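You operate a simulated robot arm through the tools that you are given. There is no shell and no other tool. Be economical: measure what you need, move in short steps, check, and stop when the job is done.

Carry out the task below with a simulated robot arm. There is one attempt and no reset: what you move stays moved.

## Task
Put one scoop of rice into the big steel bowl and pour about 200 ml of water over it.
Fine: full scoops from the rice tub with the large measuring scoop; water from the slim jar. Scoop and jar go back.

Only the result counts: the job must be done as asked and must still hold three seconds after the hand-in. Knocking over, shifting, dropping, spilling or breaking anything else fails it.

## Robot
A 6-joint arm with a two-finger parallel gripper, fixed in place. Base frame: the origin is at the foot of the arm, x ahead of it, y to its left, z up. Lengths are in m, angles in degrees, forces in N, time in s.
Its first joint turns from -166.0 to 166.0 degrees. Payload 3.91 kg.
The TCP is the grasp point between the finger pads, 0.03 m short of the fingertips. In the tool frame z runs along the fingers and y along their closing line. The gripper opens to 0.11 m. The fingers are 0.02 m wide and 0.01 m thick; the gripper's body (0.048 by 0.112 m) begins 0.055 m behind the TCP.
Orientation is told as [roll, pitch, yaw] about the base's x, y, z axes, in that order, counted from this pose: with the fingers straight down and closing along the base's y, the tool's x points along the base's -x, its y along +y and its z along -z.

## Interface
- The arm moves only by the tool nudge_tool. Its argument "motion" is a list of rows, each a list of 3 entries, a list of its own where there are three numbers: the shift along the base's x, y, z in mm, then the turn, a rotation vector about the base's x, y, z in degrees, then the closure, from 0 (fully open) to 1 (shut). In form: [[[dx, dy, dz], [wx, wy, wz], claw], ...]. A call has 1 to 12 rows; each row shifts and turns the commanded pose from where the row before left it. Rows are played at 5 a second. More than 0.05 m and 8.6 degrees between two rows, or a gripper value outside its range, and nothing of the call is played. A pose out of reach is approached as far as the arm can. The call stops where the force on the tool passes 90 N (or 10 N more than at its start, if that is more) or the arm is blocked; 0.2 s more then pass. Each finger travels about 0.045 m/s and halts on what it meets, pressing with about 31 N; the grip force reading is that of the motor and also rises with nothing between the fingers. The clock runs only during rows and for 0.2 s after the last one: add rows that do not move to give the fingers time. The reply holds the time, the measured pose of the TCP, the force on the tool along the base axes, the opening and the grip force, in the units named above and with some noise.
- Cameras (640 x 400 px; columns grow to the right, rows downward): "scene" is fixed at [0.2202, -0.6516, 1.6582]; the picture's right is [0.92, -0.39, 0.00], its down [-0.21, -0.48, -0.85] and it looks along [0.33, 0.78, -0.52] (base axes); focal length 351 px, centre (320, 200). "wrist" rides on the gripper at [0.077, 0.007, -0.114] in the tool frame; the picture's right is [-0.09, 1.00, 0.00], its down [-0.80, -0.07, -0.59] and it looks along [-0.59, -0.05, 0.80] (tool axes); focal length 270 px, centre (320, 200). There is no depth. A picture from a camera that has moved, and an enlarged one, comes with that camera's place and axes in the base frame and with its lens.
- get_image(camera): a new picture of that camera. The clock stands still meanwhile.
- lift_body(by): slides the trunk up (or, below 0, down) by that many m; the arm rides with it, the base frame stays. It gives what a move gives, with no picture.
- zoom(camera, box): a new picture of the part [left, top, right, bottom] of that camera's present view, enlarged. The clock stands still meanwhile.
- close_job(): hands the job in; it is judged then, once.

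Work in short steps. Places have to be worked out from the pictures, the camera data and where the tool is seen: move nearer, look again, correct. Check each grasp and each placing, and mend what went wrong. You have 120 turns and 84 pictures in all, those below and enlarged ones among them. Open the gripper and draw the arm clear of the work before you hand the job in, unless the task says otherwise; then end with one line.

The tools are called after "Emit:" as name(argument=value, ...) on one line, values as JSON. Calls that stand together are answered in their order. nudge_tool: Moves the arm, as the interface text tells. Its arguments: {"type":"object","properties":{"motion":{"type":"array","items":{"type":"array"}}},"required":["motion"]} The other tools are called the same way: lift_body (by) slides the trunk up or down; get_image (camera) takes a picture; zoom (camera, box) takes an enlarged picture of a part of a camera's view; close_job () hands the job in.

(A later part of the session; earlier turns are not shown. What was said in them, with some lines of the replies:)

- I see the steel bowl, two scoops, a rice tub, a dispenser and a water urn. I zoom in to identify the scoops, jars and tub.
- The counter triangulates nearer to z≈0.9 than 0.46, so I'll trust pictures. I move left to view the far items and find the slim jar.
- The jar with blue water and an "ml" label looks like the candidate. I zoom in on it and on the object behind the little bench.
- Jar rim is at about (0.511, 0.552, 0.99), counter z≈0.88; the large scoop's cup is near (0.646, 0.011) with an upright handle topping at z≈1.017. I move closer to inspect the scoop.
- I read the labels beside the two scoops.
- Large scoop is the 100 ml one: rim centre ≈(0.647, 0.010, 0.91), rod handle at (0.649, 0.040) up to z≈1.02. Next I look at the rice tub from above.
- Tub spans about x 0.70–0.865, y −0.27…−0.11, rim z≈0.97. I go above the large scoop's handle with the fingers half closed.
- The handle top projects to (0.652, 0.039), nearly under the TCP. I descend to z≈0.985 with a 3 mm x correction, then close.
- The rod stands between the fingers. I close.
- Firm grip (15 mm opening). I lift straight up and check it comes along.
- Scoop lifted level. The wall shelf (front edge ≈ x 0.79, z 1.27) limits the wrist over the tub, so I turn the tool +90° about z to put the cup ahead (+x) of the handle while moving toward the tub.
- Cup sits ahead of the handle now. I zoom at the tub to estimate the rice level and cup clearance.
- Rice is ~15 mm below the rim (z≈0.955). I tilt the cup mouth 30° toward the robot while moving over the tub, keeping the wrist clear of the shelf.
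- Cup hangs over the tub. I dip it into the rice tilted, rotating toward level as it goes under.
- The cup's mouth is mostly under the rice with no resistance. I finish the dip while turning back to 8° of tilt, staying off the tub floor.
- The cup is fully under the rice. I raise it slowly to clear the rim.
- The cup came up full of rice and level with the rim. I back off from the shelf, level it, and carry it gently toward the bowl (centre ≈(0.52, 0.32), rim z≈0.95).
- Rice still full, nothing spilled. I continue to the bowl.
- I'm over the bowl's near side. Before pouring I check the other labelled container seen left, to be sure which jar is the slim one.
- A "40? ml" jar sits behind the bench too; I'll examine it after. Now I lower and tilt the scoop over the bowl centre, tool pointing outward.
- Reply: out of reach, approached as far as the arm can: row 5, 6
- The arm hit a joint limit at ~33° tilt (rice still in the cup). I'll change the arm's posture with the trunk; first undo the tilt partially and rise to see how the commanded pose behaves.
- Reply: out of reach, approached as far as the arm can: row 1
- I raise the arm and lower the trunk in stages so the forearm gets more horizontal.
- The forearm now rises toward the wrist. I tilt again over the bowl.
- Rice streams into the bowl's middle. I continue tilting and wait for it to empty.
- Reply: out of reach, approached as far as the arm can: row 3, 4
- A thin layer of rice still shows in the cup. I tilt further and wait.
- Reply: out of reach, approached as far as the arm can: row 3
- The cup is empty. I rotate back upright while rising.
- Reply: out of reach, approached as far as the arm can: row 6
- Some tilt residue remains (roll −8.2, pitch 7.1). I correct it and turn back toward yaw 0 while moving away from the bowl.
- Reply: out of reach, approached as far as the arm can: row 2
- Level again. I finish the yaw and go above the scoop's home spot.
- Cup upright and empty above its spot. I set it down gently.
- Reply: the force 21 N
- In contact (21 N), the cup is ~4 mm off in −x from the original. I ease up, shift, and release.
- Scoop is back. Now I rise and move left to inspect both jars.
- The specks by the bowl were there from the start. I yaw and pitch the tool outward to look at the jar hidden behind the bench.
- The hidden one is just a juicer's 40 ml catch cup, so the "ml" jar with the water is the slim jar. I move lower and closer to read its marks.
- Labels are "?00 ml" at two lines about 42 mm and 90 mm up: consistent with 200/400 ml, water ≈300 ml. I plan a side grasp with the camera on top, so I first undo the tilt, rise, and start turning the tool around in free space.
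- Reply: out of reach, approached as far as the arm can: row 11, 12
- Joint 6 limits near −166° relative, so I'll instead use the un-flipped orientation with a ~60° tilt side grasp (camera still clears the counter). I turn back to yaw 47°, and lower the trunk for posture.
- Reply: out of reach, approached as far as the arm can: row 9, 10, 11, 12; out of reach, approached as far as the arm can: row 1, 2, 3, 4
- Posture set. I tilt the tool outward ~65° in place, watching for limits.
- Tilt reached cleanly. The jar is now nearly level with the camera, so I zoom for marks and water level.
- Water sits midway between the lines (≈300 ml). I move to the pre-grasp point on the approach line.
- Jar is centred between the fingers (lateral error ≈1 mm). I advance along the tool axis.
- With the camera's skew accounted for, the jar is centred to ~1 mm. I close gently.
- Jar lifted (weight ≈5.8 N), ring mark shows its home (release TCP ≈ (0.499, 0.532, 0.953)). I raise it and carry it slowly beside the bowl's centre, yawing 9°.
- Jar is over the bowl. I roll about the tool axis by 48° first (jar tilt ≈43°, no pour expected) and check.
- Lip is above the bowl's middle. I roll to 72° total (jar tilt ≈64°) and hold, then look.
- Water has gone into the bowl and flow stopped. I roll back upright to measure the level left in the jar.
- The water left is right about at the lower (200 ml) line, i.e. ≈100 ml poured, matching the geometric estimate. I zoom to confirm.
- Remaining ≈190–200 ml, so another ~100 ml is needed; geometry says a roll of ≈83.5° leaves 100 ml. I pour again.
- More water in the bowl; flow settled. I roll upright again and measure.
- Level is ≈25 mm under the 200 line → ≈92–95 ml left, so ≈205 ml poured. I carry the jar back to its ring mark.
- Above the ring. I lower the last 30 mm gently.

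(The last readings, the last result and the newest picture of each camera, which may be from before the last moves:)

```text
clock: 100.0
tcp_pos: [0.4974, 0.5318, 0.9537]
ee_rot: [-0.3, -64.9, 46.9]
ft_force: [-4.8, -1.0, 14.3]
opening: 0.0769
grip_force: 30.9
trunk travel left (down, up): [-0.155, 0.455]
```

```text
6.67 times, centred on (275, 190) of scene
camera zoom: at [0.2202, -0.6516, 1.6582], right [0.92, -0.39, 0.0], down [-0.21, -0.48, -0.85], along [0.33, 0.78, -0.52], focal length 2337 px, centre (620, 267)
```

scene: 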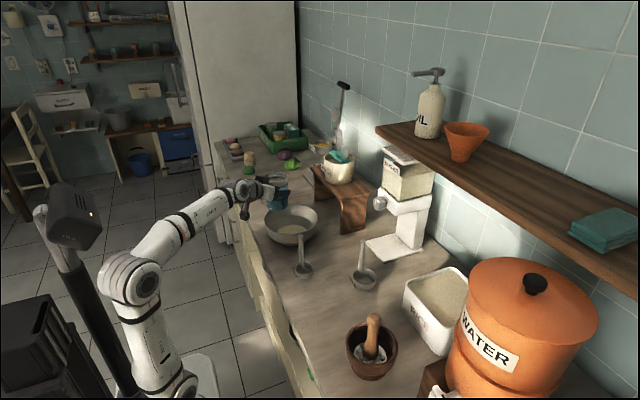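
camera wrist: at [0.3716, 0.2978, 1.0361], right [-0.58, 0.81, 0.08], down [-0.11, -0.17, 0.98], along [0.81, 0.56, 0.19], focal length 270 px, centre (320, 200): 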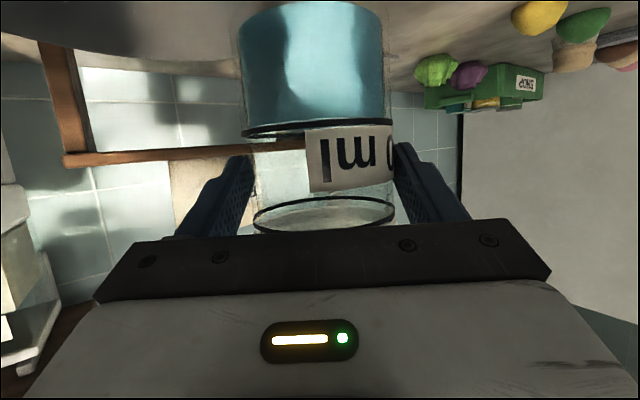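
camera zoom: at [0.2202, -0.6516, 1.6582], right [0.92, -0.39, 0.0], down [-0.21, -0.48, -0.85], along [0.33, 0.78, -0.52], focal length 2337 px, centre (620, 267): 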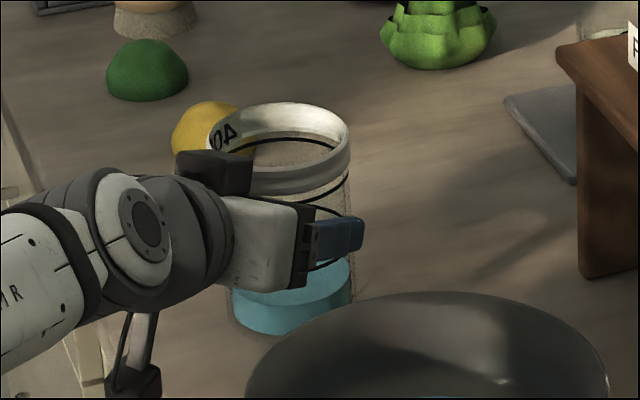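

On the counter at its original place (and the upper label shows "40…", confirming 400). I ease off 1 mm and open slowly, then back out along the tool axis.

Emit:
nudge_tool(motion=[[[0, 0, 1], [0, 0, 0], 1], [[0, 0, 0], [0, 0, 0], 0.25], [[0, 0, 0], [0, 0, 0], 0.15], [[0, 0, 0], [0, 0, 0], 0], [[0, 0, 0], [0, 0, 0], 0], [[0, 0, 0], [0, 0, 0], 0], [[0, 0, 0], [0, 0, 0], 0]])

Emit:
get_image(camera="wrist")

```text
clock: 101.6
tcp_pos: [0.4982, 0.5333, 0.9549]
ee_rot: [-0.4, -64.9, 46.9]
ft_force: [0.4, 0.0, -0.3]
opening: 0.1102
grip_force: 0.2
trunk travel left (down, up): [-0.155, 0.455]
```

```text
9 pictures are left
camera wrist: at [0.3987, 0.438, 0.9323], right [-0.7, 0.71, 0.08], down [-0.09, -0.19, 0.98], along [0.71, 0.68, 0.19], focal length 270 px, centre (320, 200)
```

wrist: 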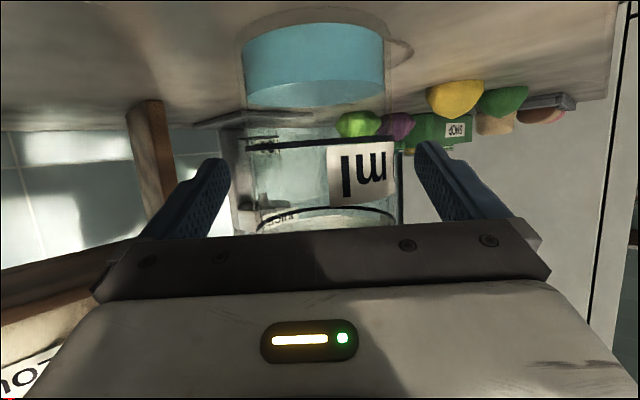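

Fingers are clear of the jar on both sides. I retreat along the approach line and then up.

Emit:
nudge_tool(motion=[[[-12, -13, 8], [0, 0, 0], 0], [[-18, -19, 13], [0, 0, 0], 0], [[-18, -19, 13], [0, 0, 0], 0], [[-18, -19, 13], [0, 0, 0], 0], [[-15, -15, 30], [0, 0, 0], 0], [[-15, -15, 35], [0, 0, 0], 0], [[-15, -15, 35], [0, 0, 0], 0], [[0, 0, 0], [0, 0, 0], 0]])

Emit:
get_image(camera="scene")

Emit:
zoom(camera="scene", box=[240, 150, 400, 300])

```text
clock: 103.4
tcp_pos: [0.389, 0.4158, 1.1024]
ee_rot: [-0.4, -64.9, 47.1]
ft_force: [-0.5, 0.2, -0.4]
opening: 0.11
grip_force: 0.1
trunk travel left (down, up): [-0.155, 0.455]
```

```text
8 pictures are left
```

scene: 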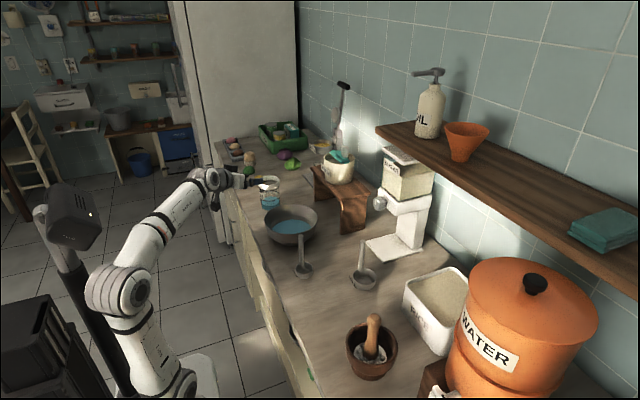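

```text
2.67 times, centred on (320, 225) of scene
camera zoom: at [0.2202, -0.6516, 1.6582], right [0.92, -0.39, 0.0], down [-0.21, -0.48, -0.85], along [0.33, 0.78, -0.52], focal length 935 px, centre (320, 133)
```

zoom: 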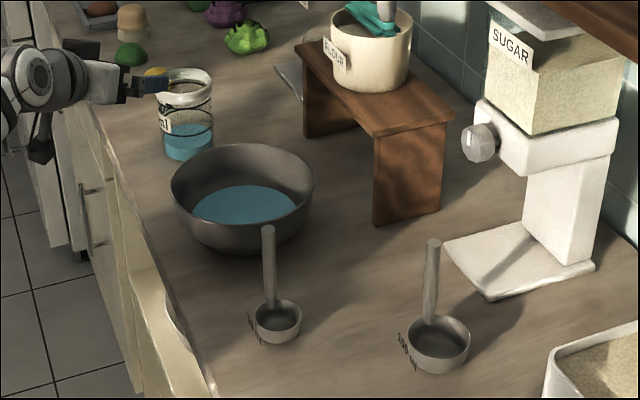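

Everything stands in place: rice under water in the bowl, scoop and jar back, counter clean. I draw the arm a little further clear.

Emit:
nudge_tool(motion=[[[-20, -20, 20], [0, 0, 0], 0], [[-20, -20, 20], [0, 0, 0], 0], [[-20, -20, 20], [0, 0, 0], 0], [[0, 0, 0], [0, 0, 0], 0]])

Emit:
zoom(camera="scene", box=[220, 150, 320, 250])

```text
clock: 104.4
tcp_pos: [0.3275, 0.3559, 1.1624]
ee_rot: [-0.4, -65.0, 46.9]
ft_force: [-0.4, 1.0, 0.3]
opening: 0.1099
grip_force: 0.0
trunk travel left (down, up): [-0.155, 0.455]
```

```text
4.00 times, centred on (270, 200) of scene
camera zoom: at [0.2202, -0.6516, 1.6582], right [0.92, -0.39, 0.0], down [-0.21, -0.48, -0.85], along [0.33, 0.78, -0.52], focal length 1402 px, centre (520, 200)
```

zoom: 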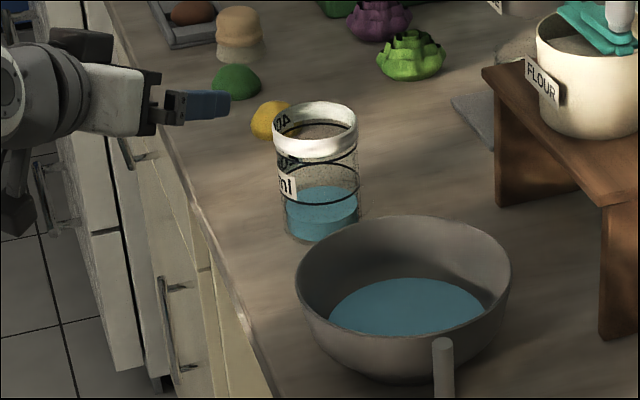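

The jar stands upright in its place, the gripper is open and the arm is clear, so I hand in.

Emit:
close_job()

```text
The job is handed in.
```

I put one full 100 ml scoop of rice in the steel bowl and poured about 205 ml of water over it (estimated from the jar's level marks). The scoop and jar are back within a few millimetres of where they stood, and the pictures showed no spills.
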